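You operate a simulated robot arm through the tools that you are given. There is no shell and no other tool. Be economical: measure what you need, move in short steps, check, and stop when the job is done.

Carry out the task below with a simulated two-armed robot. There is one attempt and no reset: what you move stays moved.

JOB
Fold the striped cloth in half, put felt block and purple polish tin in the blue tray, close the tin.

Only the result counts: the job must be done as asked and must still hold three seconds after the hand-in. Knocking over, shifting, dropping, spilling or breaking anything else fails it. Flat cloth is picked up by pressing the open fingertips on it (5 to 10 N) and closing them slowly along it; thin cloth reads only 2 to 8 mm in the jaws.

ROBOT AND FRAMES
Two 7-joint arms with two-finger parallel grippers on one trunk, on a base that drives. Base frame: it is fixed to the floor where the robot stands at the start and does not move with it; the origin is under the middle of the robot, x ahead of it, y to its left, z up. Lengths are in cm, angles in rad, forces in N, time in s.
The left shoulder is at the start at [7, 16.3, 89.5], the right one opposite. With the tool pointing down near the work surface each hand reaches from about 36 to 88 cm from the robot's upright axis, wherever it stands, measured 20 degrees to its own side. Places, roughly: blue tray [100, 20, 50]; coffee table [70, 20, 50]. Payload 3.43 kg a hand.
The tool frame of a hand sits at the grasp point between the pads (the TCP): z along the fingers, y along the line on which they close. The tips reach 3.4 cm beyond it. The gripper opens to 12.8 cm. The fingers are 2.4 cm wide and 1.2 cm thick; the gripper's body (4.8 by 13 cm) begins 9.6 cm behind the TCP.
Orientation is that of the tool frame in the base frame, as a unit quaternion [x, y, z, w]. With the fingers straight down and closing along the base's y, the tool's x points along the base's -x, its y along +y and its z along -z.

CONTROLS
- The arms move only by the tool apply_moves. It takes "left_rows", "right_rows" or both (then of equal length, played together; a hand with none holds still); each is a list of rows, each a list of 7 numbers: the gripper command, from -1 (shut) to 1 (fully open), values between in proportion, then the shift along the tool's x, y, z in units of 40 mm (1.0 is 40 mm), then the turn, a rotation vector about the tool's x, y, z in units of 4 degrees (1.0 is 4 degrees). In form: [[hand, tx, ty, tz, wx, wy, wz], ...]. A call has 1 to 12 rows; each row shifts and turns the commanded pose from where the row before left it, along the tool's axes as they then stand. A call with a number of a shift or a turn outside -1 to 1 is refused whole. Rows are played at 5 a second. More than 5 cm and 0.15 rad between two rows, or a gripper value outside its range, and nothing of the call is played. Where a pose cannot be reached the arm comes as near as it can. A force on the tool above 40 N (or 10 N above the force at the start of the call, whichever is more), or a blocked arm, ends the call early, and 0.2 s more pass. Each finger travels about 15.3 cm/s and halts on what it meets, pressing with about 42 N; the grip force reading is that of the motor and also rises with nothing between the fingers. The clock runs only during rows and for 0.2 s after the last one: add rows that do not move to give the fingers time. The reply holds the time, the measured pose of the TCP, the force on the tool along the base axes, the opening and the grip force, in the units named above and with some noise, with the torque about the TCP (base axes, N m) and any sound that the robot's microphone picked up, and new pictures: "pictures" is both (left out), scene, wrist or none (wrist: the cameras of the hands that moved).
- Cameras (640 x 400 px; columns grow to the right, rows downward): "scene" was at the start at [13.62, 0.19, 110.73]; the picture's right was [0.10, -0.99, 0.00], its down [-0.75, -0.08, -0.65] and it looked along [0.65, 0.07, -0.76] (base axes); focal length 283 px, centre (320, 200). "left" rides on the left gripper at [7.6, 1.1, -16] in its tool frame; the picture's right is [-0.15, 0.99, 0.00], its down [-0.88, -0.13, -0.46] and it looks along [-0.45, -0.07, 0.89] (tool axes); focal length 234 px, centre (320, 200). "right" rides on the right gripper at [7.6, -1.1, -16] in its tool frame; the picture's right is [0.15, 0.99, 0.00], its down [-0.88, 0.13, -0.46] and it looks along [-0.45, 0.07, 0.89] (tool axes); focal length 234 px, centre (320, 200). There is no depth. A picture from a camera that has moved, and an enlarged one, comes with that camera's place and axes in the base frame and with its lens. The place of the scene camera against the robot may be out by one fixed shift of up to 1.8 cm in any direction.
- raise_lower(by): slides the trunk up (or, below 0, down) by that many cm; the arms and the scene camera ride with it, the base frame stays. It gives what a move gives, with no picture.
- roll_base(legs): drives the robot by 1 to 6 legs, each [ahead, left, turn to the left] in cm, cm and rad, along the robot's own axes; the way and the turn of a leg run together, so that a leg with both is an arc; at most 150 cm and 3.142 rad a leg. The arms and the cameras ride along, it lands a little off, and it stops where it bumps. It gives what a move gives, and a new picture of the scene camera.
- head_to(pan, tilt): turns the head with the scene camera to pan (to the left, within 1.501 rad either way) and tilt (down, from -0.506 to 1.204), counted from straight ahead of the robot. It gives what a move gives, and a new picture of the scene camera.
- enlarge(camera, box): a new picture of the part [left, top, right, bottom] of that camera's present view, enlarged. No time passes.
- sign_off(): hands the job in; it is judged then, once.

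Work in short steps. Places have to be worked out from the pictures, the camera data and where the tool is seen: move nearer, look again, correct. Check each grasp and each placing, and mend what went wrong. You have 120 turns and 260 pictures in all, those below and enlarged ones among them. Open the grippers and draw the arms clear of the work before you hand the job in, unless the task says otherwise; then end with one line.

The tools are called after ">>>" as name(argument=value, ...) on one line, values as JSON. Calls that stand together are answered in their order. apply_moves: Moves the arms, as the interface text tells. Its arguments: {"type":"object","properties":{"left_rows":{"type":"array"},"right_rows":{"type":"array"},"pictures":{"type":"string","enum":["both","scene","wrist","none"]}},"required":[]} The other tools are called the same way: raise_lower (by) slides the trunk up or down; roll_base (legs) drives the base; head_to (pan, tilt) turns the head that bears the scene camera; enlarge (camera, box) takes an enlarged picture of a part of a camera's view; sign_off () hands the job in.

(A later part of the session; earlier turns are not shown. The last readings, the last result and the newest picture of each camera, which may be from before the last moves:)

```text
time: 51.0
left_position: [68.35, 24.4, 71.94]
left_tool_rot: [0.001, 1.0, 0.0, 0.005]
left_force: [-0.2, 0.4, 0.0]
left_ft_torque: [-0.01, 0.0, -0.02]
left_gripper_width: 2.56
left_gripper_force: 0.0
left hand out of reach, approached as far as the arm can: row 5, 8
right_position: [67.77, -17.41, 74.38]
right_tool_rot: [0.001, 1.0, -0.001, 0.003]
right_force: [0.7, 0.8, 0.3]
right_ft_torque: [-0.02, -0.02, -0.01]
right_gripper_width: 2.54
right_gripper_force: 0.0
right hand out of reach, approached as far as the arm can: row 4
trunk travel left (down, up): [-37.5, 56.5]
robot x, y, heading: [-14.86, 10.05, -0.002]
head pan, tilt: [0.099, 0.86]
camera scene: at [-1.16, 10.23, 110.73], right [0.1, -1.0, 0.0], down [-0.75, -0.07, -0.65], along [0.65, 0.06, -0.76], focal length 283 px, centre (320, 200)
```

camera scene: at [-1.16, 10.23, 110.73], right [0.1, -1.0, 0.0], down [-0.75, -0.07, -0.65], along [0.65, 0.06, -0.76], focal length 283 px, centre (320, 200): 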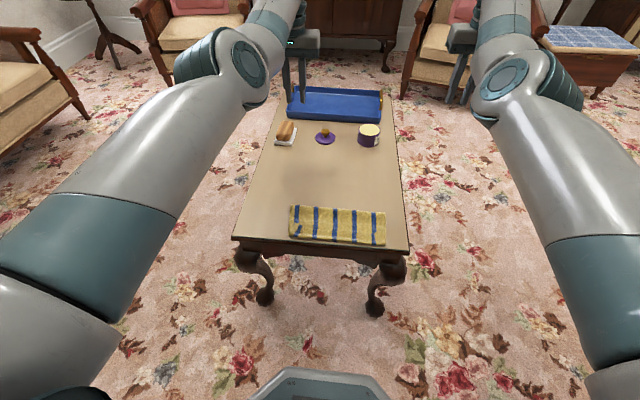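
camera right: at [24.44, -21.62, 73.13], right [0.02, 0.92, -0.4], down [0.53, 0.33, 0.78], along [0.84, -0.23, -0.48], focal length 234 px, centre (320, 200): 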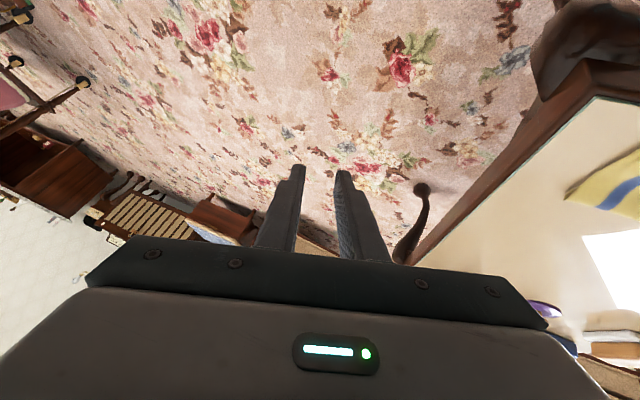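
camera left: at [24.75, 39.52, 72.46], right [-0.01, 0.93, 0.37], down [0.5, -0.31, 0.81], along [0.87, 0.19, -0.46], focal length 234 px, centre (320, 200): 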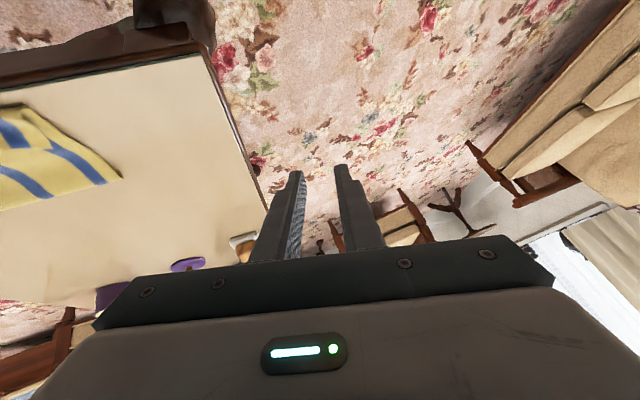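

>>> apply_moves(left_rows=[[-0.6, 0.8, 0, 0, 0, 0, 0], [-0.6, 0.8, 0, 0, 0, 0, 0], [-0.6, 0.8, 0, 0, 0, 0, 0], [-0.6, 0.8, 0, 0, 0, 0, 0], [-0.6, 0.8, 0, 0, 0, 0, 0], [-0.6, 0.8, 0, 0, 0, 0, 0], [-0.6, 0, 0, 0, 0, 0, 0]], right_rows=[[-0.6, 0.8, 0, 0, 0, 0, 0], [-0.6, 0.8, 0, 0, 0, 0, 0], [-0.6, 0.8, 0, 0, 0, 0, 0], [-0.6, 0.8, 0, 0, 0, 0, 0], [-0.6, 0, 0, 0, 0, 0, 0], [-0.6, 0, 0, 0, 0, 0, 0], [-0.6, 0, 0, 0, 0, 0, 0]])

```text
time: 52.6
left_position: [61.79, 26.98, 69.33]
left_tool_rot: [0.001, 1.0, 0.001, 0.004]
left_force: [0.0, -0.3, -0.3]
left_ft_torque: [0.0, 0.0, 0.0]
left_gripper_width: 2.56
left_gripper_force: 0.0
left hand out of reach, approached as far as the arm can: row 2, 3, 4, 5, 6
right_position: [56.74, -18.62, 74.16]
right_tool_rot: [0.0, 1.0, -0.001, 0.002]
right_force: [-0.2, 0.6, -0.1]
right_ft_torque: [0.01, -0.01, 0.0]
right_gripper_width: 2.55
right_gripper_force: 0.1
right hand out of reach, approached as far as the arm can: row 4
trunk travel left (down, up): [-37.5, 56.5]
robot x, y, heading: [-14.89, 9.77, -0.002]
head pan, tilt: [0.099, 0.86]
camera scene: at [-1.15, 10.2, 110.73], right [0.1, -1.0, 0.0], down [-0.75, -0.07, -0.65], along [0.65, 0.06, -0.76], focal length 283 px, centre (320, 200)
camera right: at [49.08, -19.84, 90.06], right [-0.15, 0.99, 0.0], down [0.88, 0.13, 0.46], along [0.45, 0.06, -0.89], focal length 234 px, centre (320, 200)
camera left: at [54.13, 28.06, 85.26], right [0.15, 0.99, 0.0], down [0.88, -0.13, 0.46], along [0.46, -0.06, -0.89], focal length 234 px, centre (320, 200)
```

scene: 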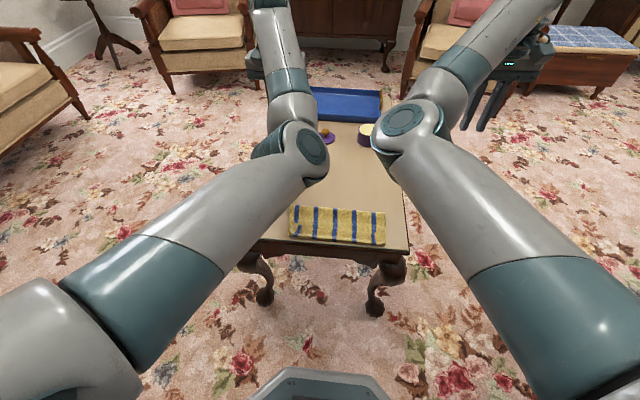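
right: 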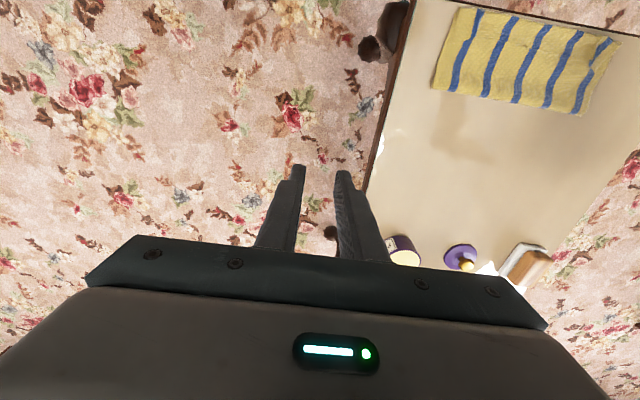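
left: 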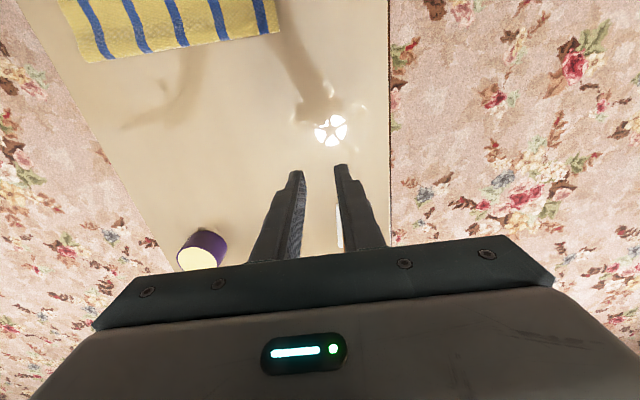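

Both arms sit in an elbow-in posture. I raise and move hands outward to let the elbows swing back.

>>> apply_moves(left_rows=[[-0.6, 0, 0.4, -0.9, 0, 0, 0], [-0.6, 0, 0.4, -0.9, 0, 0, 0], [-0.6, 0, 0.4, -0.9, 0, 0, 0], [-0.6, 0, 0.4, -0.9, 0, 0, 0], [-0.6, 0, 0.4, -0.9, 0, 0, 0], [-0.6, 0, 0.4, -0.9, 0, 0, 0], [-0.6, 0, 0, 0, 0, 0, 0]], right_rows=[[-0.6, 0, -0.4, -0.9, 0, 0, 0], [-0.6, 0, -0.4, -0.9, 0, 0, 0], [-0.6, 0, -0.4, -0.9, 0, 0, 0], [-0.6, 0, -0.4, -0.9, 0, 0, 0], [-0.6, 0, -0.4, -0.9, 0, 0, 0], [-0.6, 0, -0.4, -0.9, 0, 0, 0], [-0.6, 0, 0, 0, 0, 0, 0]], pictures="scene")

```text
time: 54.2
left_position: [61.88, 36.63, 90.95]
left_tool_rot: [0.0, 1.0, 0.001, 0.003]
left_force: [-0.8, -0.6, 0.4]
left_ft_torque: [0.0, 0.03, -0.01]
left_gripper_width: 2.57
left_gripper_force: 0.0
right_position: [56.91, -28.19, 95.68]
right_tool_rot: [0.0, 1.0, -0.002, 0.001]
right_force: [0.0, 0.0, -0.4]
right_ft_torque: [0.01, 0.01, -0.03]
right_gripper_width: 2.57
right_gripper_force: 0.1
trunk travel left (down, up): [-37.5, 56.5]
robot x, y, heading: [-15.03, 10.42, -0.004]
head pan, tilt: [0.099, 0.86]
camera scene: at [-1.04, 10.2, 110.71], right [0.1, -1.0, 0.0], down [-0.76, -0.07, -0.65], along [0.65, 0.06, -0.76], focal length 283 px, centre (320, 200)
```

scene: 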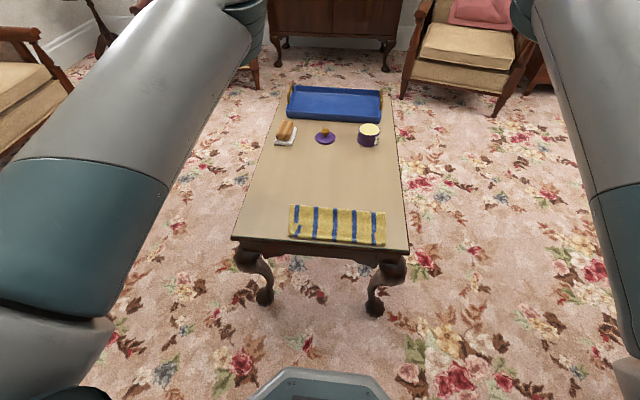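

>>> apply_moves(left_rows=[[-0.6, 0.6, 0.6, 0.2, 0, 0, 0], [-0.6, 0.6, 0.6, 0.2, 0, 0, 0], [-0.6, 0.6, 0.6, 0.2, 0, 0, 0], [-0.6, 0.6, 0.6, 0.2, 0, 0, 0], [-0.6, 0.6, 0.6, 0.2, 0, 0, 0], [-0.6, 0.6, 0.6, 0.2, 0, 0, 0], [-0.6, 0.6, 0.6, 0.4, 0, 0, 0], [-0.6, 0.6, 0, 0.4, 0, 0, 0]], right_rows=[[-0.6, 0.5, -0.2, 0.2, 0, 0, 0], [-0.6, 0.5, -0.2, 0.2, 0, 0, 0], [-0.6, 0.5, -0.2, 0.2, 0, 0, 0], [-0.6, 0.5, -0.2, 0.2, 0, 0, 0], [-0.6, 0.5, -0.2, 0.2, 0, 0, 0], [-0.6, 0.5, 0, 0.2, 0, 0, 0], [-0.6, 0.5, 0, 0.4, 0, 0, 0], [-0.6, 0.5, 0, 0.4, 0, 0, 0]], pictures="scene")

```text
time: 56.0
left_position: [42.29, 53.45, 83.01]
left_tool_rot: [0.0, 1.0, 0.001, 0.004]
left_force: [-0.1, 1.0, 0.2]
left_ft_torque: [0.0, -0.04, -0.01]
left_gripper_width: 2.56
left_gripper_force: 0.1
right_position: [40.63, -32.2, 87.75]
right_tool_rot: [0.0, 1.0, -0.001, 0.002]
right_force: [-0.1, -0.3, 0.2]
right_ft_torque: [0.0, 0.0, 0.0]
right_gripper_width: 2.55
right_gripper_force: 0.1
trunk travel left (down, up): [-37.5, 56.5]
robot x, y, heading: [-14.69, 10.42, -0.005]
head pan, tilt: [0.099, 0.86]
camera scene: at [-1.14, 10.18, 110.74], right [0.1, -1.0, 0.0], down [-0.75, -0.07, -0.65], along [0.65, 0.06, -0.76], focal length 283 px, centre (320, 200)
```

scene: 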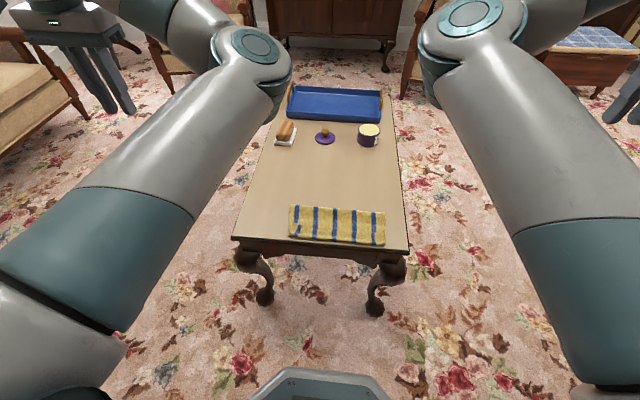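

Elbows remain inside. I try rolling the fingers inward (wrists outward) to swing the elbows out.

>>> apply_moves(left_rows=[[-0.6, 0, 0, 0, 1, 0, 0], [-0.6, 0, 0, 0, 1, 0, 0], [-0.6, 0, 0, 0, 1, 0, 0], [-0.6, 0, 0, 0, 1, 0, 0], [-0.6, 0, 0, 0, 1, 0, 0], [-0.6, 0, 0, 0, 1, 0, 0], [-0.6, 0, 0, 0, 1, 0, 0], [-0.6, 0, 0, 0, 1, 0, 0], [-0.6, 0, 0, 0, 1, 0, 0], [-0.6, 0, 0, 0, 1, 0, 0], [-0.6, 0, 0, 0, 1, 0, 0], [-0.6, 0, 0, 0, 1, 0, 0]], right_rows=[[-0.6, 0, 0, 0, -1, 0, 0], [-0.6, 0, 0, 0, -1, 0, 0], [-0.6, 0, 0, 0, -1, 0, 0], [-0.6, 0, 0, 0, -1, 0, 0], [-0.6, 0, 0, 0, -1, 0, 0], [-0.6, 0, 0, 0, -1, 0, 0], [-0.6, 0, 0, 0, -1, 0, 0], [-0.6, 0, 0, 0, -1, 0, 0], [-0.6, 0, 0, 0, -1, 0, 0], [-0.6, 0, 0, 0, -1, 0, 0], [-0.6, 0, 0, 0, -1, 0, 0], [-0.6, 0, 0, 0, -1, 0, 0]], pictures="scene")

```text
time: 58.6
left_position: [42.55, 53.43, 82.99]
left_tool_rot: [0.002, 0.914, -0.406, 0.004]
left_force: [-0.4, -0.2, -0.7]
left_ft_torque: [-0.01, 0.02, 0.01]
left_gripper_width: 2.57
left_gripper_force: 0.1
right_position: [40.5, -32.37, 87.8]
right_tool_rot: [-0.001, 0.914, 0.406, 0.002]
right_force: [-0.5, -0.3, -0.3]
right_ft_torque: [0.03, 0.01, 0.01]
right_gripper_width: 2.58
right_gripper_force: 0.0
trunk travel left (down, up): [-37.5, 56.5]
robot x, y, heading: [-14.59, 9.8, -0.008]
head pan, tilt: [0.099, 0.86]
camera scene: at [-1.16, 10.2, 110.73], right [0.1, -1.0, 0.0], down [-0.75, -0.07, -0.65], along [0.65, 0.06, -0.76], focal length 283 px, centre (320, 200)
```

scene: 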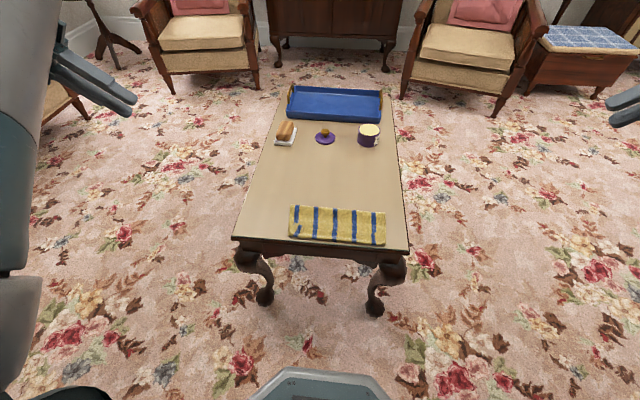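

That swung the elbows out. I now carry the hands inward and forward with this roll kept, then unroll.

>>> apply_moves(left_rows=[[-0.6, -0.3, -0.4, 0.45, 0, 0, 0], [-0.6, -0.3, -0.4, 0.45, 0, 0, 0], [-0.6, -0.3, -0.4, 0.45, 0, 0, 0], [-0.6, -0.3, -0.4, 0.45, 0, 0, 0], [-0.6, -0.3, -0.4, 0.45, -1, 0, 0], [-0.6, -0.3, -0.4, 0.45, -1, 0, 0], [-0.6, -0.3, -0.4, 0.4, -1, 0, 0], [-0.6, -0.3, 0, 0, -1, 0, 0], [-0.6, -0.3, 0, 0, -1, 0, 0], [-0.6, -0.3, 0, 0, -1, 0, 0], [-0.6, 0, 0, 0, -1, 0, 0], [-0.6, 0, 0, 0, -1, 0, 0]], right_rows=[[-0.6, -0.3, 0.4, 0.45, 0, 0, 0], [-0.6, -0.3, 0.4, 0.45, 0, 0, 0], [-0.6, -0.3, 0.4, 0.45, 0, 0, 0], [-0.6, -0.3, 0.4, 0.45, 0, 0, 0], [-0.6, -0.3, 0.4, 0.45, 1, 0, 0], [-0.6, -0.3, 0, 0.4, 1, 0, 0], [-0.6, -0.3, 0, 0.4, 1, 0, 0], [-0.6, -0.3, 0, 0, 1, 0, 0], [-0.6, -0.3, 0, 0, 1, 0, 0], [-0.6, -0.3, 0, 0, 1, 0, 0], [-0.6, 0, 0, 0, 1, 0, 0], [-0.6, 0, 0, 0, 1, 0, 0]], pictures="scene")

```text
time: 61.2
left_position: [54.14, 36.7, 82.74]
left_tool_rot: [0.0, 0.99, -0.137, 0.006]
left_force: [-1.2, 0.0, 1.5]
left_ft_torque: [0.01, -0.03, 0.04]
left_gripper_width: 2.55
left_gripper_force: 0.0
right_position: [52.37, -18.2, 85.61]
right_tool_rot: [-0.001, 0.991, 0.137, 0.004]
right_force: [-0.7, -0.4, 0.0]
right_ft_torque: [0.0, -0.06, -0.05]
right_gripper_width: 2.55
right_gripper_force: 0.0
trunk travel left (down, up): [-37.5, 56.5]
robot x, y, heading: [-15.0, 10.17, 0.002]
head pan, tilt: [0.099, 0.86]
camera scene: at [-1.45, 10.2, 110.77], right [0.1, -1.0, 0.0], down [-0.75, -0.07, -0.65], along [0.65, 0.06, -0.76], focal length 283 px, centre (320, 200)
```

scene: 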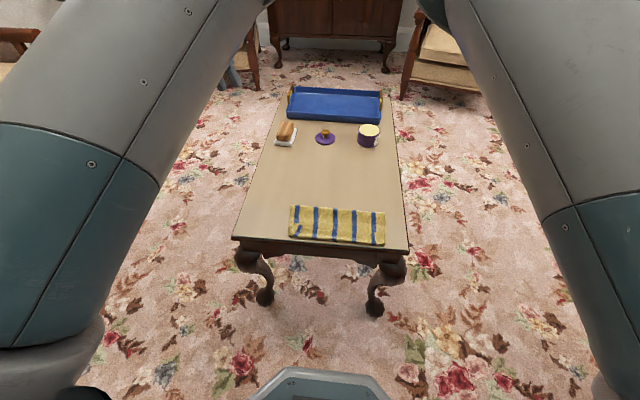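

Elbows now ride high. I roll the fingers inward again while moving outward and lower so that the elbows drop to the outside.

>>> apply_moves(left_rows=[[-0.6, 0.2, 0.3, 0, 1, 0, 0], [-0.6, 0.2, 0.3, 0, 1, 0, 0], [-0.6, 0.2, 0.3, 0, 1, 0, 0], [-0.6, 0.2, 0.3, 0, 1, 0, 0], [-0.6, 0.2, 0.3, 0, 1, 0, 0], [-0.6, 0.2, 0.3, 0, 1, 0, 0], [-0.6, 0.2, 0.3, 0, 1, 0, 0], [-0.6, 0.2, 0.3, 0, 1, 0, 0], [-0.6, 0, 0.4, 0, 1, 0, 0], [-0.6, 0, 0.4, 0, 1, 0, 0], [-0.6, 0, 0.4, 0, 1, 0, 0], [-0.6, 0, 0.4, 0, 1, 0, 0]], right_rows=[[-0.6, 0.2, -0.3, 0, -1, 0, 0], [-0.6, 0.2, -0.3, 0, -1, 0, 0], [-0.6, 0.2, -0.3, 0, -1, 0, 0], [-0.6, 0.2, -0.3, 0, -1, 0, 0], [-0.6, 0.2, -0.3, 0, -1, 0, 0], [-0.6, 0.2, -0.3, 0, -1, 0, 0], [-0.6, 0.2, -0.3, 0, -1, 0, 0], [-0.6, 0.2, -0.3, 0, -1, 0, 0], [-0.6, 0, -0.4, 0, -1, 0, 0], [-0.6, 0, -0.4, 0, -1, 0, 0], [-0.6, 0, -0.4, 0, -1, 0, 0], [-0.6, 0, -0.4, 0, -1, 0, 0]], pictures="scene")

```text
time: 63.8
left_position: [48.25, 48.51, 72.48]
left_tool_rot: [0.003, 0.849, -0.529, 0.003]
left_force: [-0.1, -0.1, -0.7]
left_ft_torque: [0.01, 0.0, -0.02]
left_gripper_width: 2.56
left_gripper_force: 0.1
right_position: [46.37, -30.1, 75.35]
right_tool_rot: [0.0, 0.849, 0.529, 0.002]
right_force: [0.6, -0.3, 0.1]
right_ft_torque: [0.02, 0.02, 0.02]
right_gripper_width: 2.57
right_gripper_force: 0.1
trunk travel left (down, up): [-37.5, 56.5]
robot x, y, heading: [-14.41, 10.1, -0.002]
head pan, tilt: [0.099, 0.86]
camera scene: at [-1.1, 10.2, 110.73], right [0.1, -1.0, 0.0], down [-0.76, -0.07, -0.65], along [0.65, 0.06, -0.76], focal length 283 px, centre (320, 200)
```

scene: 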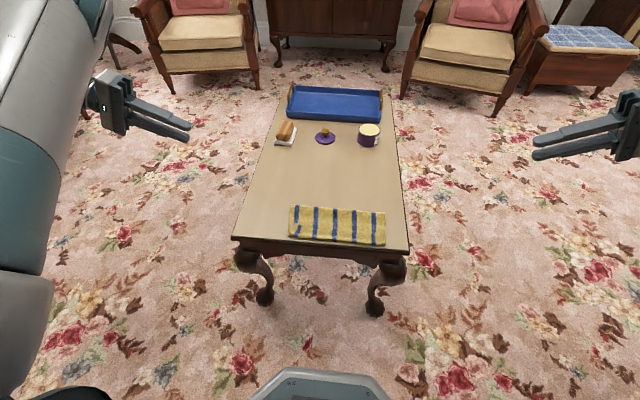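

>>> apply_moves(left_rows=[[-0.6, 0.2, 0.6, 0, 1, 0, 0], [-0.6, 0.2, 0.6, 0, 1, 0, 0], [-0.6, 0.2, 0.6, 0, 1, 0, 0], [-0.6, 0.2, 0.6, 0, 1, 0, 0], [-0.6, 0.2, 0.6, 0, 0, 0, 0], [-0.6, 0, 0.6, 0, 0, 0, 0], [-0.6, 0, 0, 0, 0, 0, 0]], right_rows=[[-0.6, 0.2, -0.6, 0, -1, 0, 0], [-0.6, 0.2, -0.6, 0, -1, 0, 0], [-0.6, 0.2, -0.6, 0, -1, 0, 0], [-0.6, 0.2, -0.6, 0, -1, 0, 0], [-0.6, 0.2, -0.6, 0, 0, 0, 0], [-0.6, 0, -0.6, 0, 0, 0, 0], [-0.6, 0, 0, 0, 0, 0, 0]], pictures="scene")

```text
time: 65.4
left_position: [40.64, 48.19, 61.02]
left_tool_rot: [0.001, 0.774, -0.633, 0.006]
left_force: [0.4, 0.8, -0.6]
left_ft_torque: [-0.04, 0.01, 0.02]
left_gripper_width: 2.55
left_gripper_force: 0.1
left hand out of reach, approached as far as the arm can: row 3, 4, 5, 6
right_position: [38.73, -30.61, 63.84]
right_tool_rot: [0.0, 0.772, 0.636, 0.004]
right_force: [-0.1, -0.7, -0.2]
right_ft_torque: [-0.02, 0.0, 0.0]
right_gripper_width: 2.58
right_gripper_force: 0.1
right hand out of reach, approached as far as the arm can: row 4, 5, 6
trunk travel left (down, up): [-37.5, 56.5]
robot x, y, heading: [-14.73, 10.11, -0.004]
head pan, tilt: [0.099, 0.86]
camera scene: at [-1.16, 10.2, 110.73], right [0.1, -1.0, 0.0], down [-0.75, -0.07, -0.65], along [0.65, 0.06, -0.76], focal length 283 px, centre (320, 200)
```

scene: 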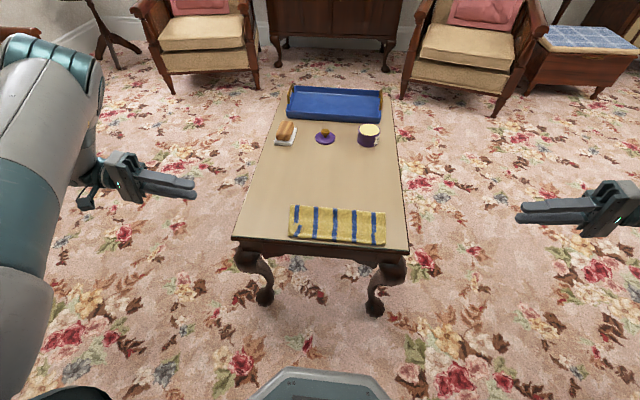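

Elbows are properly outside now. I unroll to vertical while moving forward and up.

>>> apply_moves(left_rows=[[-0.6, -0.4, -0.5, 0, -1, 0, 0], [-0.6, -0.4, -0.5, 0, -1, 0, 0], [-0.6, -0.4, -0.5, 0, -1, 0, 0], [-0.6, -0.4, -0.5, 0, -1, 0, 0], [-0.6, -0.4, -0.5, 0, -1, 0, 0], [-0.6, -0.4, -0.5, 0, -1, 0, 0], [-0.6, 0, -0.3, 0, -1, 0, 0], [-0.6, 0, -0.3, 0, -1, 0, 0], [-0.6, 0, -0.3, 0, -1, 0, 0], [-0.6, 0, -0.3, 0, -1, 0, 0], [-0.6, 0, -0.3, 0, -1, 0, 0], [-0.6, 0, 0, 0, -1, 0, 0]], right_rows=[[-0.6, -0.4, 0.5, 0, 1, 0, 0], [-0.6, -0.4, 0.5, 0, 1, 0, 0], [-0.6, -0.4, 0.5, 0, 1, 0, 0], [-0.6, -0.4, 0.5, 0, 1, 0, 0], [-0.6, -0.4, 0.5, 0, 1, 0, 0], [-0.6, -0.4, 0.5, 0, 1, 0, 0], [-0.6, 0, 0.2, 0, 1, 0, 0], [-0.6, 0, 0.2, 0, 1, 0, 0], [-0.6, 0, 0.2, 0, 1, 0, 0], [-0.6, 0, 0.2, 0, 1, 0, 0], [-0.6, 0, 0.2, 0, 1, 0, 0], [-0.6, 0, 0, 0, 1, 0, 0]], pictures="none")

>>> apply_moves(left_rows=[[-0.6, 0, 0, 0, -1, 0, 0], [-0.6, 0, 0, 0, -1, 0, 0], [-0.6, 0, 0, 0, -1, 0, 0], [-0.6, 0, 0, 0, -1, 0, 0], [-0.6, 0, 0, 0, -1, 0, 0], [-0.6, 0, 0, 0, -1, 0, 0], [-0.6, 0, 0, 0, -1, 0, 0]], right_rows=[[-0.6, 0, 0, 0, 1, 0, 0], [-0.6, 0, 0, 0, 1, 0, 0], [-0.6, 0, 0, 0, 1, 0, 0], [-0.6, 0, 0, 0, 1, 0, 0], [-0.6, 0, 0, 0, 1, 0, 0], [-0.6, 0, 0, 0, 1, 0, 0], [-0.6, 0, 0, 0, 1, 0, 0]], pictures="scene")

```text
time: 68.0
left_position: [49.91, 39.88, 76.71]
left_tool_rot: [0.002, 0.962, -0.274, 0.005]
left_force: [-0.7, 0.0, 0.2]
left_ft_torque: [0.01, 0.01, 0.02]
left_gripper_width: 2.57
left_gripper_force: 0.1
right_position: [48.33, -23.83, 77.71]
right_tool_rot: [0.001, 0.962, 0.272, 0.004]
right_force: [-1.5, -1.0, -0.4]
right_ft_torque: [-0.02, -0.01, 0.03]
right_gripper_width: 2.56
right_gripper_force: 0.1
trunk travel left (down, up): [-37.5, 56.5]
robot x, y, heading: [-15.19, 10.14, -0.002]
head pan, tilt: [0.099, 0.86]
```

```text
time: 69.6
left_position: [49.59, 40.69, 76.03]
left_tool_rot: [-0.006, 0.999, -0.035, 0.0]
left_force: [-0.6, -0.8, -0.7]
left_ft_torque: [0.0, -0.02, 0.01]
left_gripper_width: 2.55
left_gripper_force: 0.0
right_position: [48.28, -23.81, 77.92]
right_tool_rot: [0.0, 0.999, 0.032, 0.003]
right_force: [0.4, 0.0, -0.1]
right_ft_torque: [-0.02, -0.07, -0.01]
right_gripper_width: 2.56
right_gripper_force: 0.2
trunk travel left (down, up): [-37.5, 56.5]
robot x, y, heading: [-14.98, 10.06, -0.003]
head pan, tilt: [0.099, 0.86]
camera scene: at [-1.25, 10.22, 110.74], right [0.1, -1.0, 0.0], down [-0.75, -0.07, -0.65], along [0.65, 0.06, -0.76], focal length 283 px, centre (320, 200)
```

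scene: 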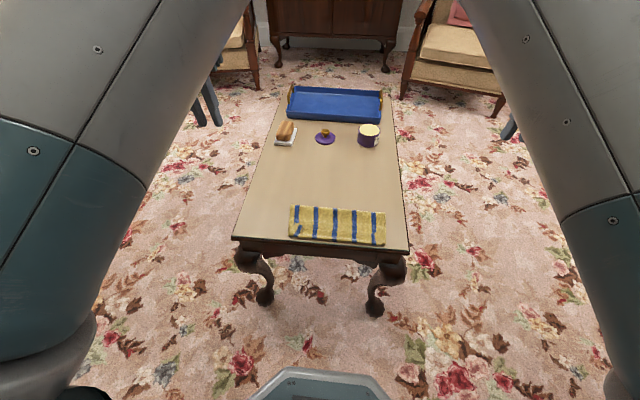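

Elbows are high, but perhaps workable. I test the left hand's reach toward the cloth.

>>> apply_moves(left_rows=[[-0.6, 0.1, -0.5, 0.3, -0.6, 0, 0], [-0.6, 0.1, -0.5, 0.3, -0.4, 0, 0], [-0.6, 0.1, -0.5, 0.3, 0, 0, 0], [-0.6, 0.1, -0.5, 0.3, 0, 0, 0], [-0.6, 0.1, -0.5, 0.3, 0, 0, 0], [-0.6, 0.1, -0.5, 0.3, 0, 0, 0], [-0.6, 0, -0.5, 0.3, 0, 0, 0], [-0.6, 0, 0, 0, 0, 0, 0]])

```text
time: 71.4
left_position: [52.08, 34.3, 68.92]
left_tool_rot: [-0.005, 1.0, -0.004, 0.004]
left_force: [-0.1, 0.0, 0.3]
left_ft_torque: [0.01, 0.01, 0.03]
left_gripper_width: 2.55
left_gripper_force: 0.1
left hand out of reach, approached as far as the arm can: row 3, 4, 5, 6, 7
right_position: [48.49, -23.91, 77.87]
right_tool_rot: [0.0, 0.999, 0.033, 0.003]
right_force: [0.4, -0.4, -0.7]
right_ft_torque: [0.01, 0.02, -0.01]
right_gripper_width: 2.54
right_gripper_force: 0.1
trunk travel left (down, up): [-37.5, 56.5]
robot x, y, heading: [-14.6, 10.34, -0.001]
head pan, tilt: [0.099, 0.86]
camera scene: at [-1.17, 10.21, 110.74], right [0.1, -1.0, 0.0], down [-0.75, -0.07, -0.65], along [0.65, 0.06, -0.76], focal length 283 px, centre (320, 200)
camera left: at [44.45, 35.21, 84.77], right [0.14, 0.99, -0.01], down [0.88, -0.12, 0.46], along [0.46, -0.07, -0.89], focal length 234 px, centre (320, 200)
```

scene: 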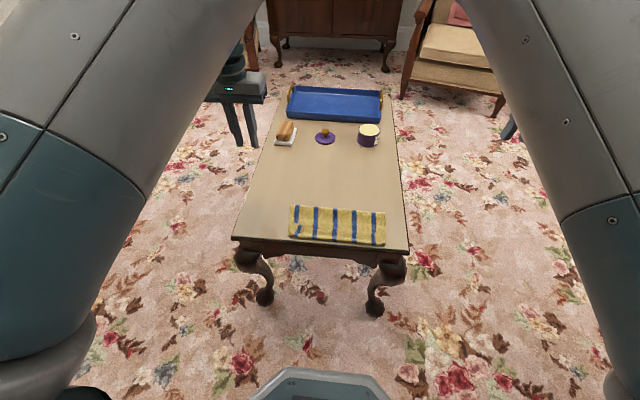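
left: 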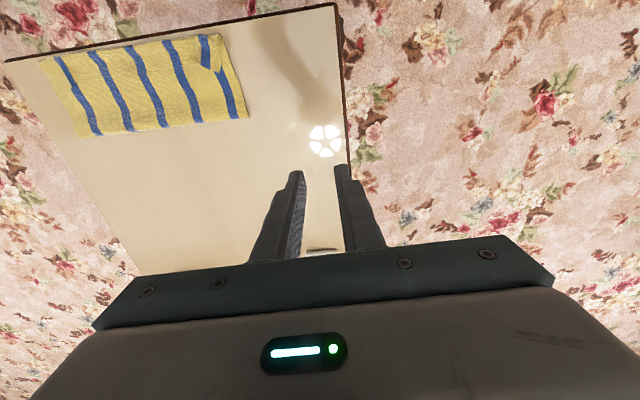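

I look at the left arm's actual posture by turning the head.

>>> head_to(pan=0.7, tilt=0.5)

>>> head_to(pan=-0.7, tilt=0.5)

```text
time: 72.4
left_position: [52.03, 34.29, 68.67]
left_tool_rot: [-0.005, 1.0, -0.003, 0.003]
left_force: [-0.8, 0.3, 0.4]
left_ft_torque: [0.02, 0.0, -0.02]
left_gripper_width: 2.58
left_gripper_force: 0.1
right_position: [48.4, -23.82, 77.84]
right_tool_rot: [-0.001, 0.999, 0.033, 0.003]
right_force: [0.9, -0.8, 0.6]
right_ft_torque: [0.01, 0.0, 0.05]
right_gripper_width: 2.56
right_gripper_force: 0.1
trunk travel left (down, up): [-37.5, 56.5]
robot x, y, heading: [-14.53, 10.28, -0.002]
head pan, tilt: [0.7, 0.499]
camera scene: at [-1.89, 15.28, 113.8], right [0.64, -0.77, 0.0], down [-0.37, -0.31, -0.88], along [0.67, 0.56, -0.48], focal length 283 px, centre (320, 200)
```

scene: 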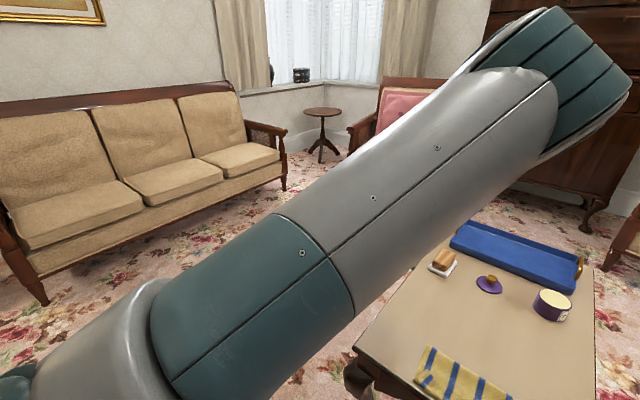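

```text
time: 73.9
left_position: [52.02, 34.2, 68.71]
left_tool_rot: [-0.005, 1.0, -0.003, 0.003]
left_force: [-0.2, -0.6, 0.5]
left_ft_torque: [-0.02, -0.01, 0.01]
left_gripper_width: 2.55
left_gripper_force: 0.0
right_position: [48.41, -23.88, 77.96]
right_tool_rot: [0.001, 0.999, 0.033, 0.002]
right_force: [0.6, -0.8, 0.1]
right_ft_torque: [0.01, 0.04, 0.01]
right_gripper_width: 2.56
right_gripper_force: 0.0
trunk travel left (down, up): [-37.5, 56.5]
robot x, y, heading: [-15.05, 10.12, 0.0]
head pan, tilt: [-0.7, 0.499]
camera scene: at [-1.91, 3.57, 113.81], right [-0.65, -0.76, 0.0], down [-0.37, 0.31, -0.88], along [0.67, -0.57, -0.48], focal length 283 px, centre (320, 200)
```

scene: 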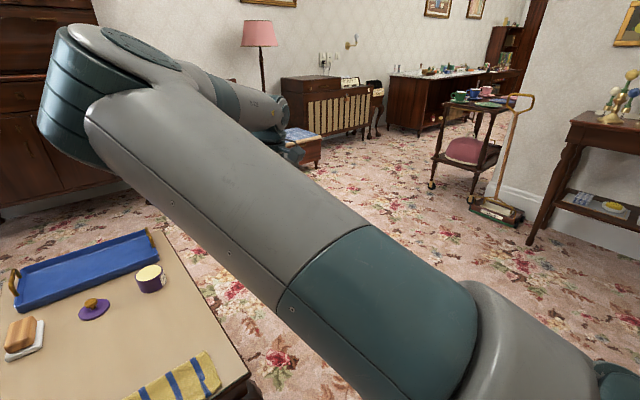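

Elbows are up front. I'll roll the fingers inward, then unroll pivoting about the wrists (hands going out and low beside the table) so the elbows end up outside and low.

>>> apply_moves(left_rows=[[-0.6, 0.2, 0.6, 0, 1, 0, 0], [-0.6, 0.2, 0.6, 0, 1, 0, 0], [-0.6, 0.2, 0.6, 0, 1, 0, 0], [-0.6, 0.2, 0.6, 0, 1, 0, 0], [-0.6, 0.2, 0.6, 0, 1, 0, 0], [-0.6, 0.2, 0.4, 0, 1, 0, 0], [-0.6, 0.2, 0.3, 0, 1, 0, 0], [-0.6, 0.2, 0, 0, 1, 0, 0], [-0.6, 0.2, 0, 0, 1, 0, 0], [-0.6, 0.2, 0, 0, 1, 0, 0], [-0.6, 0, 0, 0, 1, 0, 0], [-0.6, 0, 0, 0, 1, 0, 0]], right_rows=[[-0.6, 0.1, -0.6, 0, -1, 0, 0], [-0.6, 0.1, -0.6, 0, -1, 0, 0], [-0.6, 0.1, -0.6, 0, -1, 0, 0], [-0.6, 0.1, -0.6, 0, -1, 0, 0], [-0.6, 0.1, -0.6, 0, -1, 0, 0], [-0.6, 0.1, -0.6, 0, -1, 0, 0], [-0.6, 0.1, -0.3, 0, -1, 0, 0], [-0.6, 0, -0.3, 0, -1, 0, 0], [-0.6, 0, -0.3, 0, -1, 0, 0], [-0.6, 0, 0, 0, -1, 0, 0], [-0.6, 0, 0, 0, -1, 0, 0], [-0.6, 0, 0, 0, -1, 0, 0]], pictures="none")

>>> apply_moves(left_rows=[[-0.6, 0, 0, 0, 1, 0, 0], [-0.6, 0, 0, 0, 1, 0, 0], [-0.6, 0, 0, 0, 1, 0, 0], [-0.6, 0, 0, 0, 1, 0, 0], [-0.6, 0, 0, 0, 1, 0, 0], [-0.6, 0, 0, 0, 1, 0, 0], [-0.6, 0, 0, 0, 1, 0, 0]], right_rows=[[-0.6, 0, 0, 0, -1, 0, 0], [-0.6, 0, 0, 0, -1, 0, 0], [-0.6, 0, 0, 0, -1, 0, 0], [-0.6, 0, 0, 0, -1, 0, 0], [-0.6, 0, 0, 0, -1, 0, 0], [-0.6, 0, 0, 0, -1, 0, 0], [-0.6, 0, 0, 0, -1, 0, 0]], pictures="none")

>>> head_to(pan=0.7, tilt=0.6)

```text
time: 76.5
left_position: [44.31, 48.04, 66.01]
left_tool_rot: [0.002, 0.914, -0.407, 0.003]
left_force: [0.2, -0.2, 0.9]
left_ft_torque: [0.03, 0.02, 0.0]
left_gripper_width: 2.55
left_gripper_force: 0.0
right_position: [45.63, -40.89, 72.55]
right_tool_rot: [-0.001, 0.9, 0.437, 0.002]
right_force: [-1.2, -0.5, -1.2]
right_ft_torque: [-0.02, -0.01, -0.01]
right_gripper_width: 2.54
right_gripper_force: 0.1
trunk travel left (down, up): [-37.5, 56.5]
robot x, y, heading: [-14.83, 9.9, -0.0]
head pan, tilt: [-0.7, 0.499]
```

```text
time: 78.1
left_position: [44.24, 48.09, 66.02]
left_tool_rot: [0.002, 0.788, -0.615, 0.003]
left_force: [-0.5, -0.1, 0.8]
left_ft_torque: [0.01, 0.01, 0.01]
left_gripper_width: 2.56
left_gripper_force: 0.1
right_position: [39.29, -34.2, 73.07]
right_tool_rot: [0.003, 0.773, 0.634, 0.007]
right_force: [-0.5, 0.4, 0.0]
right_ft_torque: [-0.04, 0.01, -0.01]
right_gripper_width: 2.56
right_gripper_force: 0.0
right hand out of reach, approached as far as the arm can: row 4, 5, 6, 7
trunk travel left (down, up): [-37.5, 56.5]
robot x, y, heading: [-14.77, 9.94, -0.002]
head pan, tilt: [-0.7, 0.499]
```

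```text
time: 79.6
left_position: [44.28, 48.06, 66.11]
left_tool_rot: [0.003, 0.789, -0.614, 0.004]
left_force: [-0.1, -1.2, 0.3]
left_ft_torque: [0.04, -0.04, -0.02]
left_gripper_width: 2.52
left_gripper_force: 0.0
right_position: [39.35, -34.3, 73.09]
right_tool_rot: [0.003, 0.774, 0.634, 0.007]
right_force: [-0.6, 0.2, 0.1]
right_ft_torque: [-0.01, 0.04, -0.01]
right_gripper_width: 2.55
right_gripper_force: 0.1
trunk travel left (down, up): [-37.5, 56.5]
robot x, y, heading: [-15.01, 9.94, -0.001]
head pan, tilt: [0.7, 0.6]
camera scene: at [-2.09, 15.12, 112.9], right [0.64, -0.77, 0.0], down [-0.43, -0.36, -0.82], along [0.63, 0.53, -0.57], focal length 283 px, centre (320, 200)
```

scene: 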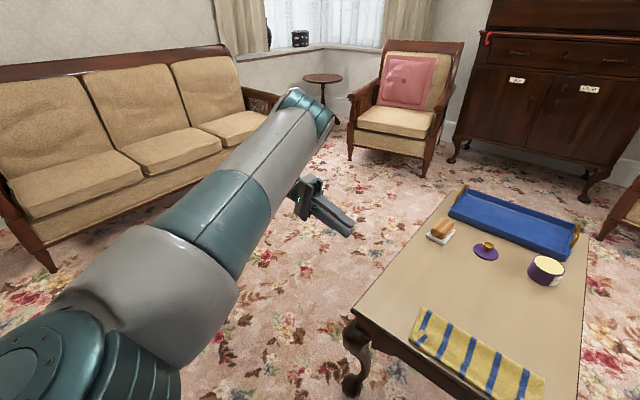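

Elbow is outside now. I unroll pivoting about the wrists, with the hands ending low outside the table.

>>> apply_moves(left_rows=[[-0.6, 0, 0.35, 0, -1, 0, 0], [-0.6, 0, 0.35, 0, -1, 0, 0], [-0.6, 0, 0.35, 0, -1, 0, 0], [-0.6, 0, 0.35, 0, -1, 0, 0], [-0.6, 0, 0.35, 0, -1, 0, 0], [-0.6, 0, 0.35, 0, -1, 0, 0], [-0.6, 0, 0.35, 0, -1, 0, 0], [-0.6, 0, 0.35, 0, -1, 0, 0], [-0.6, 0, 0.35, 0, -1, 0, 0], [-0.6, 0, 0.35, 0, -1, 0, 0], [-0.6, 0, 0.35, 0, -1, 0, 0], [-0.6, 0, 0.35, 0, -1, 0, 0]], right_rows=[[-0.6, 0, -0.35, 0, 1, 0, 0], [-0.6, 0, -0.35, 0, 1, 0, 0], [-0.6, 0, -0.35, 0, 1, 0, 0], [-0.6, 0, -0.35, 0, 1, 0, 0], [-0.6, 0, -0.35, 0, 1, 0, 0], [-0.6, 0, -0.35, 0, 1, 0, 0], [-0.6, 0, -0.35, 0, 1, 0, 0], [-0.6, 0, -0.35, 0, 1, 0, 0], [-0.6, 0, -0.35, 0, 1, 0, 0], [-0.6, 0, -0.35, 0, 1, 0, 0], [-0.6, 0, -0.35, 0, 1, 0, 0], [-0.6, 0, -0.35, 0, 1, 0, 0]], pictures="scene")

```text
time: 82.2
left_position: [44.34, 57.59, 53.06]
left_tool_rot: [0.001, 0.971, -0.24, 0.003]
left_force: [-0.4, -0.4, 0.2]
left_ft_torque: [0.02, 0.02, 0.02]
left_gripper_width: 2.55
left_gripper_force: 0.0
right_position: [39.48, -42.91, 59.25]
right_tool_rot: [-0.001, 0.962, 0.274, 0.002]
right_force: [0.6, 0.0, 0.6]
right_ft_torque: [0.02, 0.0, 0.0]
right_gripper_width: 2.54
right_gripper_force: 0.0
trunk travel left (down, up): [-37.5, 56.5]
robot x, y, heading: [-14.71, 9.49, -0.007]
head pan, tilt: [0.7, 0.6]
camera scene: at [-2.07, 15.12, 112.9], right [0.64, -0.77, 0.0], down [-0.43, -0.36, -0.82], along [0.63, 0.53, -0.57], focal length 283 px, centre (320, 200)
```

scene: 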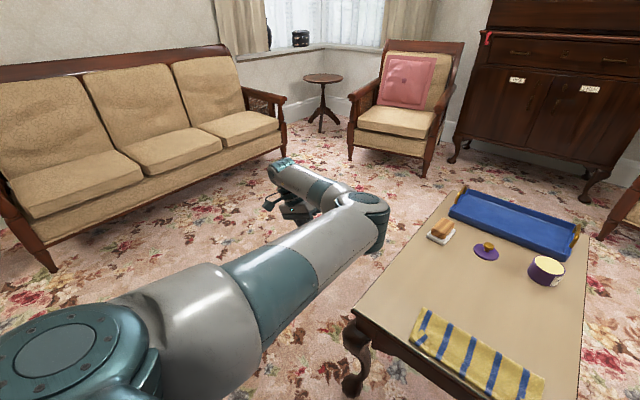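

With hands vertical the elbows go in again. I finish unrolling, then yaw the hands (left clockwise) so that the wrist limit drives the elbows outward.

>>> apply_moves(left_rows=[[-0.6, 0, 0, -0.3, -1, 0, 0], [-0.6, 0, 0, -0.3, -1, 0, 0], [-0.6, 0, 0, -0.3, -1, 0, 0], [-0.6, 0, 0, -0.3, -1, 0, 0], [-0.6, 0, 0, -0.3, -1, 0, 0], [-0.6, 0, 0, -0.3, -1, 0, 0], [-0.6, 0, 0, -0.3, -0.9, 0, 0], [-0.6, 0, 0, -0.3, 0, 0, 1], [-0.6, 0, 0, -0.3, 0, 0, 1], [-0.6, 0, 0, -0.3, 0, 0, 1], [-0.6, 0, 0, -0.3, 0, 0, 1], [-0.6, 0, 0, 0, 0, 0, 1]], right_rows=[[-0.6, 0, 0, -0.1, 1, 0, 0], [-0.6, 0, 0, -0.1, 1, 0, 0], [-0.6, 0, 0, -0.1, 1, 0, 0], [-0.6, 0, 0, -0.1, 1, 0, 0], [-0.6, 0, 0, -0.1, 1, 0, 0], [-0.6, 0, 0, -0.1, 1, 0, 0], [-0.6, 0, 0, -0.1, 1, 0, 0], [-0.6, 0, 0, -0.1, 0.9, 0, 0], [-0.6, 0, 0, 0, 0, 0, -1], [-0.6, 0, 0, 0, 0, 0, -1], [-0.6, 0, 0, 0, 0, 0, -1], [-0.6, 0, 0, 0, 0, 0, -1]], pictures="none")

>>> apply_moves(left_rows=[[-0.6, 0, 0, 0, 0, 0, 1], [-0.6, 0, 0, 0, 0, 0, 1], [-0.6, 0, 0, 0, 0, 0, 1], [-0.6, 0, 0, 0, 0, 0, 1], [-0.6, 0, 0, 0, 0, 0, 1], [-0.6, 0, 0, 0, 0, 0, 1], [-0.6, 0, 0, 0, 0, 0, 1], [-0.6, 0, 0, 0, 0, 0, 1], [-0.6, 0, 0, 0, 0, 0, 1], [-0.6, 0, 0, 0, 0, 0, 1], [-0.6, 0, 0, 0, 0, 0, 1], [-0.6, 0, 0, 0, 0, 0, 1]], right_rows=[[-0.6, 0, 0, 0, 0, 0, -1], [-0.6, 0, 0, 0, 0, 0, -1], [-0.6, 0, 0, 0, 0, 0, -1], [-0.6, 0, 0, 0, 0, 0, -1], [-0.6, 0, 0, 0, 0, 0, -1], [-0.6, 0, 0, 0, 0, 0, -1], [-0.6, 0, 0, 0, 0, 0, -1], [-0.6, 0, 0, 0, 0, 0, -1], [-0.6, 0, 0, 0, 0, 0, -1], [-0.6, 0, 0, 0, 0, 0, -1], [-0.6, 0, 0, 0, 0, 0, -1], [-0.6, 0, 0, 0, 0, 0, -1]], pictures="scene")

```text
time: 84.8
left_position: [44.22, 59.9, 65.66]
left_tool_rot: [0.175, 0.985, -0.002, 0.004]
left_force: [0.4, -0.1, -0.1]
left_ft_torque: [-0.03, -0.01, 0.0]
left_gripper_width: 2.56
left_gripper_force: 0.0
right_position: [39.42, -43.78, 62.31]
right_tool_rot: [-0.139, 0.99, 0.001, 0.002]
right_force: [0.2, 0.5, -0.2]
right_ft_torque: [-0.02, 0.0, -0.01]
right_gripper_width: 2.57
right_gripper_force: 0.1
trunk travel left (down, up): [-37.5, 56.5]
robot x, y, heading: [-15.08, 10.12, -0.008]
head pan, tilt: [0.7, 0.6]
```

```text
time: 87.4
left_position: [44.28, 60.04, 65.69]
left_tool_rot: [0.559, 0.829, 0.0, 0.004]
left_force: [1.1, -0.1, 0.6]
left_ft_torque: [-0.02, 0.01, 0.04]
left_gripper_width: 2.56
left_gripper_force: 0.1
right_position: [39.26, -43.88, 62.27]
right_tool_rot: [-0.531, 0.848, 0.001, 0.002]
right_force: [0.5, 0.4, -0.6]
right_ft_torque: [0.01, 0.03, -0.01]
right_gripper_width: 2.56
right_gripper_force: 0.1
trunk travel left (down, up): [-37.5, 56.5]
robot x, y, heading: [-14.74, 10.19, -0.005]
head pan, tilt: [0.7, 0.6]
camera scene: at [-2.09, 15.12, 112.9], right [0.64, -0.77, 0.0], down [-0.43, -0.36, -0.82], along [0.63, 0.53, -0.57], focal length 283 px, centre (320, 200)
```

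scene: 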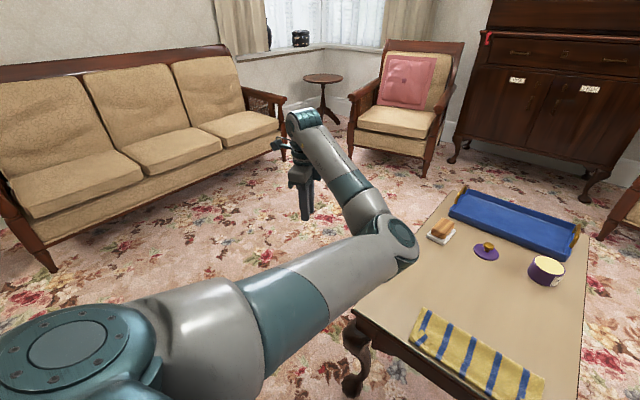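

>>> apply_moves(left_rows=[[-0.6, 0, 0, 0, 0, 0, 1], [-0.6, 0, 0, 0, 0, 0, 1], [-0.6, 0, 0, 0, 0, 0, 1], [-0.6, 0, 0, 0, 0, 0, 1], [-0.6, 0, 0, 0, 0, 0, 1], [-0.6, 0, 0, 0, 0, 0, 1], [-0.6, 0, 0, 0, 0, 0, 1], [-0.6, 0, 0, 0, 0, 0, 1], [-0.6, 0, 0, 0, 0, 0, 1], [-0.6, 0, 0, 0, 0, 0, 1], [-0.6, 0, 0, 0, 0, 0, 1], [-0.6, 0, 0, 0, 0, 0, 1]], right_rows=[[-0.6, 0, 0, 0, 0, 0, -1], [-0.6, 0, 0, 0, 0, 0, -1], [-0.6, 0, 0, 0, 0, 0, -1], [-0.6, 0, 0, 0, 0, 0, -1], [-0.6, 0, 0, 0, 0, 0, -1], [-0.6, 0, 0, 0, 0, 0, -1], [-0.6, 0, 0, 0, 0, 0, -1], [-0.6, 0, 0, 0, 0, 0, -1], [-0.6, 0, 0, 0, 0, 0, -1], [-0.6, 0, 0, 0, 0, 0, -1], [-0.6, 0, 0, 0, 0, 0, -1], [-0.6, 0, 0, 0, 0, 0, -1]], pictures="none")

>>> apply_moves(left_rows=[[-0.6, 0, 0, 0, 0, 0, 1], [-0.6, 0, 0, 0, 0, 0, 1], [-0.6, 0, 0, 0, 0, 0, 1], [-0.6, 0, 0, 0, 0, 0, 1], [-0.6, 0, 0, 0, 0, 0, 1], [-0.6, 0, 0, 0, 0, 0, 1], [-0.6, 0, 0, 0, 0, 0, 1], [-0.6, 0, 0, 0, 0, 0, 1], [-0.6, 0, 0, 0, 0, 0, 1], [-0.6, 0, 0, 0, 0, 0, 1], [-0.6, 0, 0, 0, 0, 0, 1], [-0.6, 0, 0, 0, 0, 0, 1]], right_rows=[[-0.6, 0, 0, 0, 0, 0, -1], [-0.6, 0, 0, 0, 0, 0, -1], [-0.6, 0, 0, 0, 0, 0, -1], [-0.6, 0, 0, 0, 0, 0, -1], [-0.6, 0, 0, 0, 0, 0, -1], [-0.6, 0, 0, 0, 0, 0, -1], [-0.6, 0, 0, 0, 0, 0, -1], [-0.6, 0, 0, 0, 0, 0, -1], [-0.6, 0, 0, 0, 0, 0, -1], [-0.6, 0, 0, 0, 0, 0, -1], [-0.6, 0, 0, 0, 0, 0, -1], [-0.6, 0, 0, 0, 0, 0, -1]], pictures="scene")

```text
time: 90.0
left_position: [52.09, 59.8, 63.02]
left_tool_rot: [0.847, 0.531, 0.002, 0.004]
left_force: [-0.4, 0.7, -0.7]
left_ft_torque: [0.0, -0.01, 0.02]
left_gripper_width: 2.57
left_gripper_force: 0.1
left hand out of reach, approached as far as the arm can: row 8, 9, 10, 11, 12
right_position: [47.62, -44.2, 58.21]
right_tool_rot: [0.828, -0.56, 0.002, -0.001]
right_force: [0.3, 0.2, -0.3]
right_ft_torque: [0.02, -0.01, -0.02]
right_gripper_width: 2.56
right_gripper_force: 0.0
right hand out of reach, approached as far as the arm can: row 7, 8, 9, 10, 11, 12
trunk travel left (down, up): [-37.5, 56.5]
robot x, y, heading: [-14.85, 10.08, -0.005]
head pan, tilt: [0.7, 0.6]
```

```text
time: 92.6
left_position: [58.25, 60.65, 60.33]
left_tool_rot: [0.99, 0.139, 0.004, 0.003]
left_force: [0.1, 0.6, 0.5]
left_ft_torque: [-0.04, 0.01, 0.04]
left_gripper_width: 2.54
left_gripper_force: 0.1
left hand out of reach, approached as far as the arm can: row 1, 2, 3, 4, 5, 6, 7
right_position: [52.94, -45.46, 55.19]
right_tool_rot: [0.985, -0.173, 0.001, -0.002]
right_force: [-0.6, 0.0, 0.7]
right_ft_torque: [-0.01, -0.01, 0.02]
right_gripper_width: 2.55
right_gripper_force: 0.0
right hand out of reach, approached as far as the arm can: row 1, 2, 3, 4, 5, 6, 7
trunk travel left (down, up): [-37.5, 56.5]
robot x, y, heading: [-14.57, 10.07, -0.001]
head pan, tilt: [0.7, 0.6]
camera scene: at [-2.12, 15.13, 112.9], right [0.64, -0.77, 0.0], down [-0.43, -0.36, -0.83], along [0.63, 0.53, -0.56], focal length 283 px, centre (320, 200)
```

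scene: 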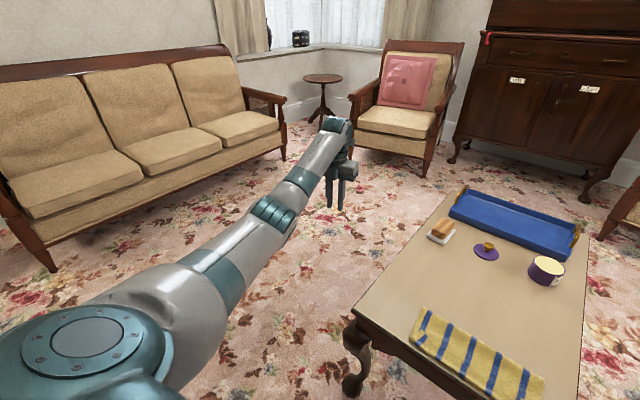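

>>> apply_moves(left_rows=[[-0.6, 0, 0, 0, 0, 0, 1], [-0.6, 0, 0, 0, 0, 0, 1], [-0.6, 0, 0, 0, 0, 0, 1], [-0.6, 0, 0, 0, 0, 0, 1], [-0.6, 0, 0, 0, 0, 0, 1], [-0.6, 0, 0, 0, 0, 0, 1], [-0.6, 0, 0, 0, 0, 0, 1], [-0.6, 0, 0, 0, 0, 0, 1], [-0.6, 0, 0, 0, 0, 0, 1], [-0.6, 0, 0, 0, 0, 0, 1], [-0.6, 0, 0, 0, 0, 0, 1], [-0.6, 0, 0, 0, 0, 0, 1]], right_rows=[[-0.6, 0, 0, 0, 0, 0, -1], [-0.6, 0, 0, 0, 0, 0, -1], [-0.6, 0, 0, 0, 0, 0, -1], [-0.6, 0, 0, 0, 0, 0, -1], [-0.6, 0, 0, 0, 0, 0, -1], [-0.6, 0, 0, 0, 0, 0, -1], [-0.6, 0, 0, 0, 0, 0, -1], [-0.6, 0, 0, 0, 0, 0, -1], [-0.6, 0, 0, 0, 0, 0, -1], [-0.6, 0, 0, 0, 0, 0, -1], [-0.6, 0, 0, 0, 0, 0, -1], [-0.6, 0, 0, 0, 0, 0, -1]], pictures="scene")

```text
time: 95.2
left_position: [58.65, 60.34, 60.65]
left_tool_rot: [1.0, 0.008, 0.008, 0.001]
left_force: [-0.6, 1.0, -1.0]
left_ft_torque: [0.02, 0.01, -0.01]
left_gripper_width: 2.58
left_gripper_force: 0.2
left hand out of reach, approached as far as the arm can: row 4, 5, 6, 7, 8, 9, 10, 11, 12
right_position: [50.08, -43.1, 57.0]
right_tool_rot: [0.998, 0.061, 0.006, 0.001]
right_force: [-0.3, -0.5, 0.5]
right_ft_torque: [0.0, 0.04, 0.03]
right_gripper_width: 2.57
right_gripper_force: 0.1
right hand out of reach, approached as far as the arm can: row 5, 6, 7, 8, 9, 10, 11, 12
trunk travel left (down, up): [-37.5, 56.5]
robot x, y, heading: [-14.69, 10.14, -0.001]
head pan, tilt: [0.7, 0.6]
camera scene: at [-2.1, 15.12, 112.9], right [0.64, -0.77, 0.0], down [-0.43, -0.36, -0.82], along [0.63, 0.53, -0.57], focal length 283 px, centre (320, 200)
```

scene: 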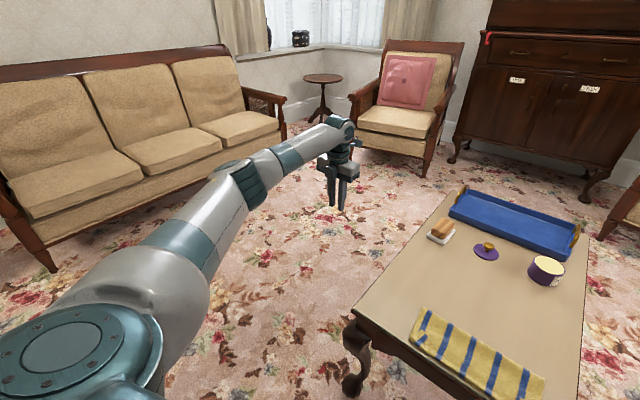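

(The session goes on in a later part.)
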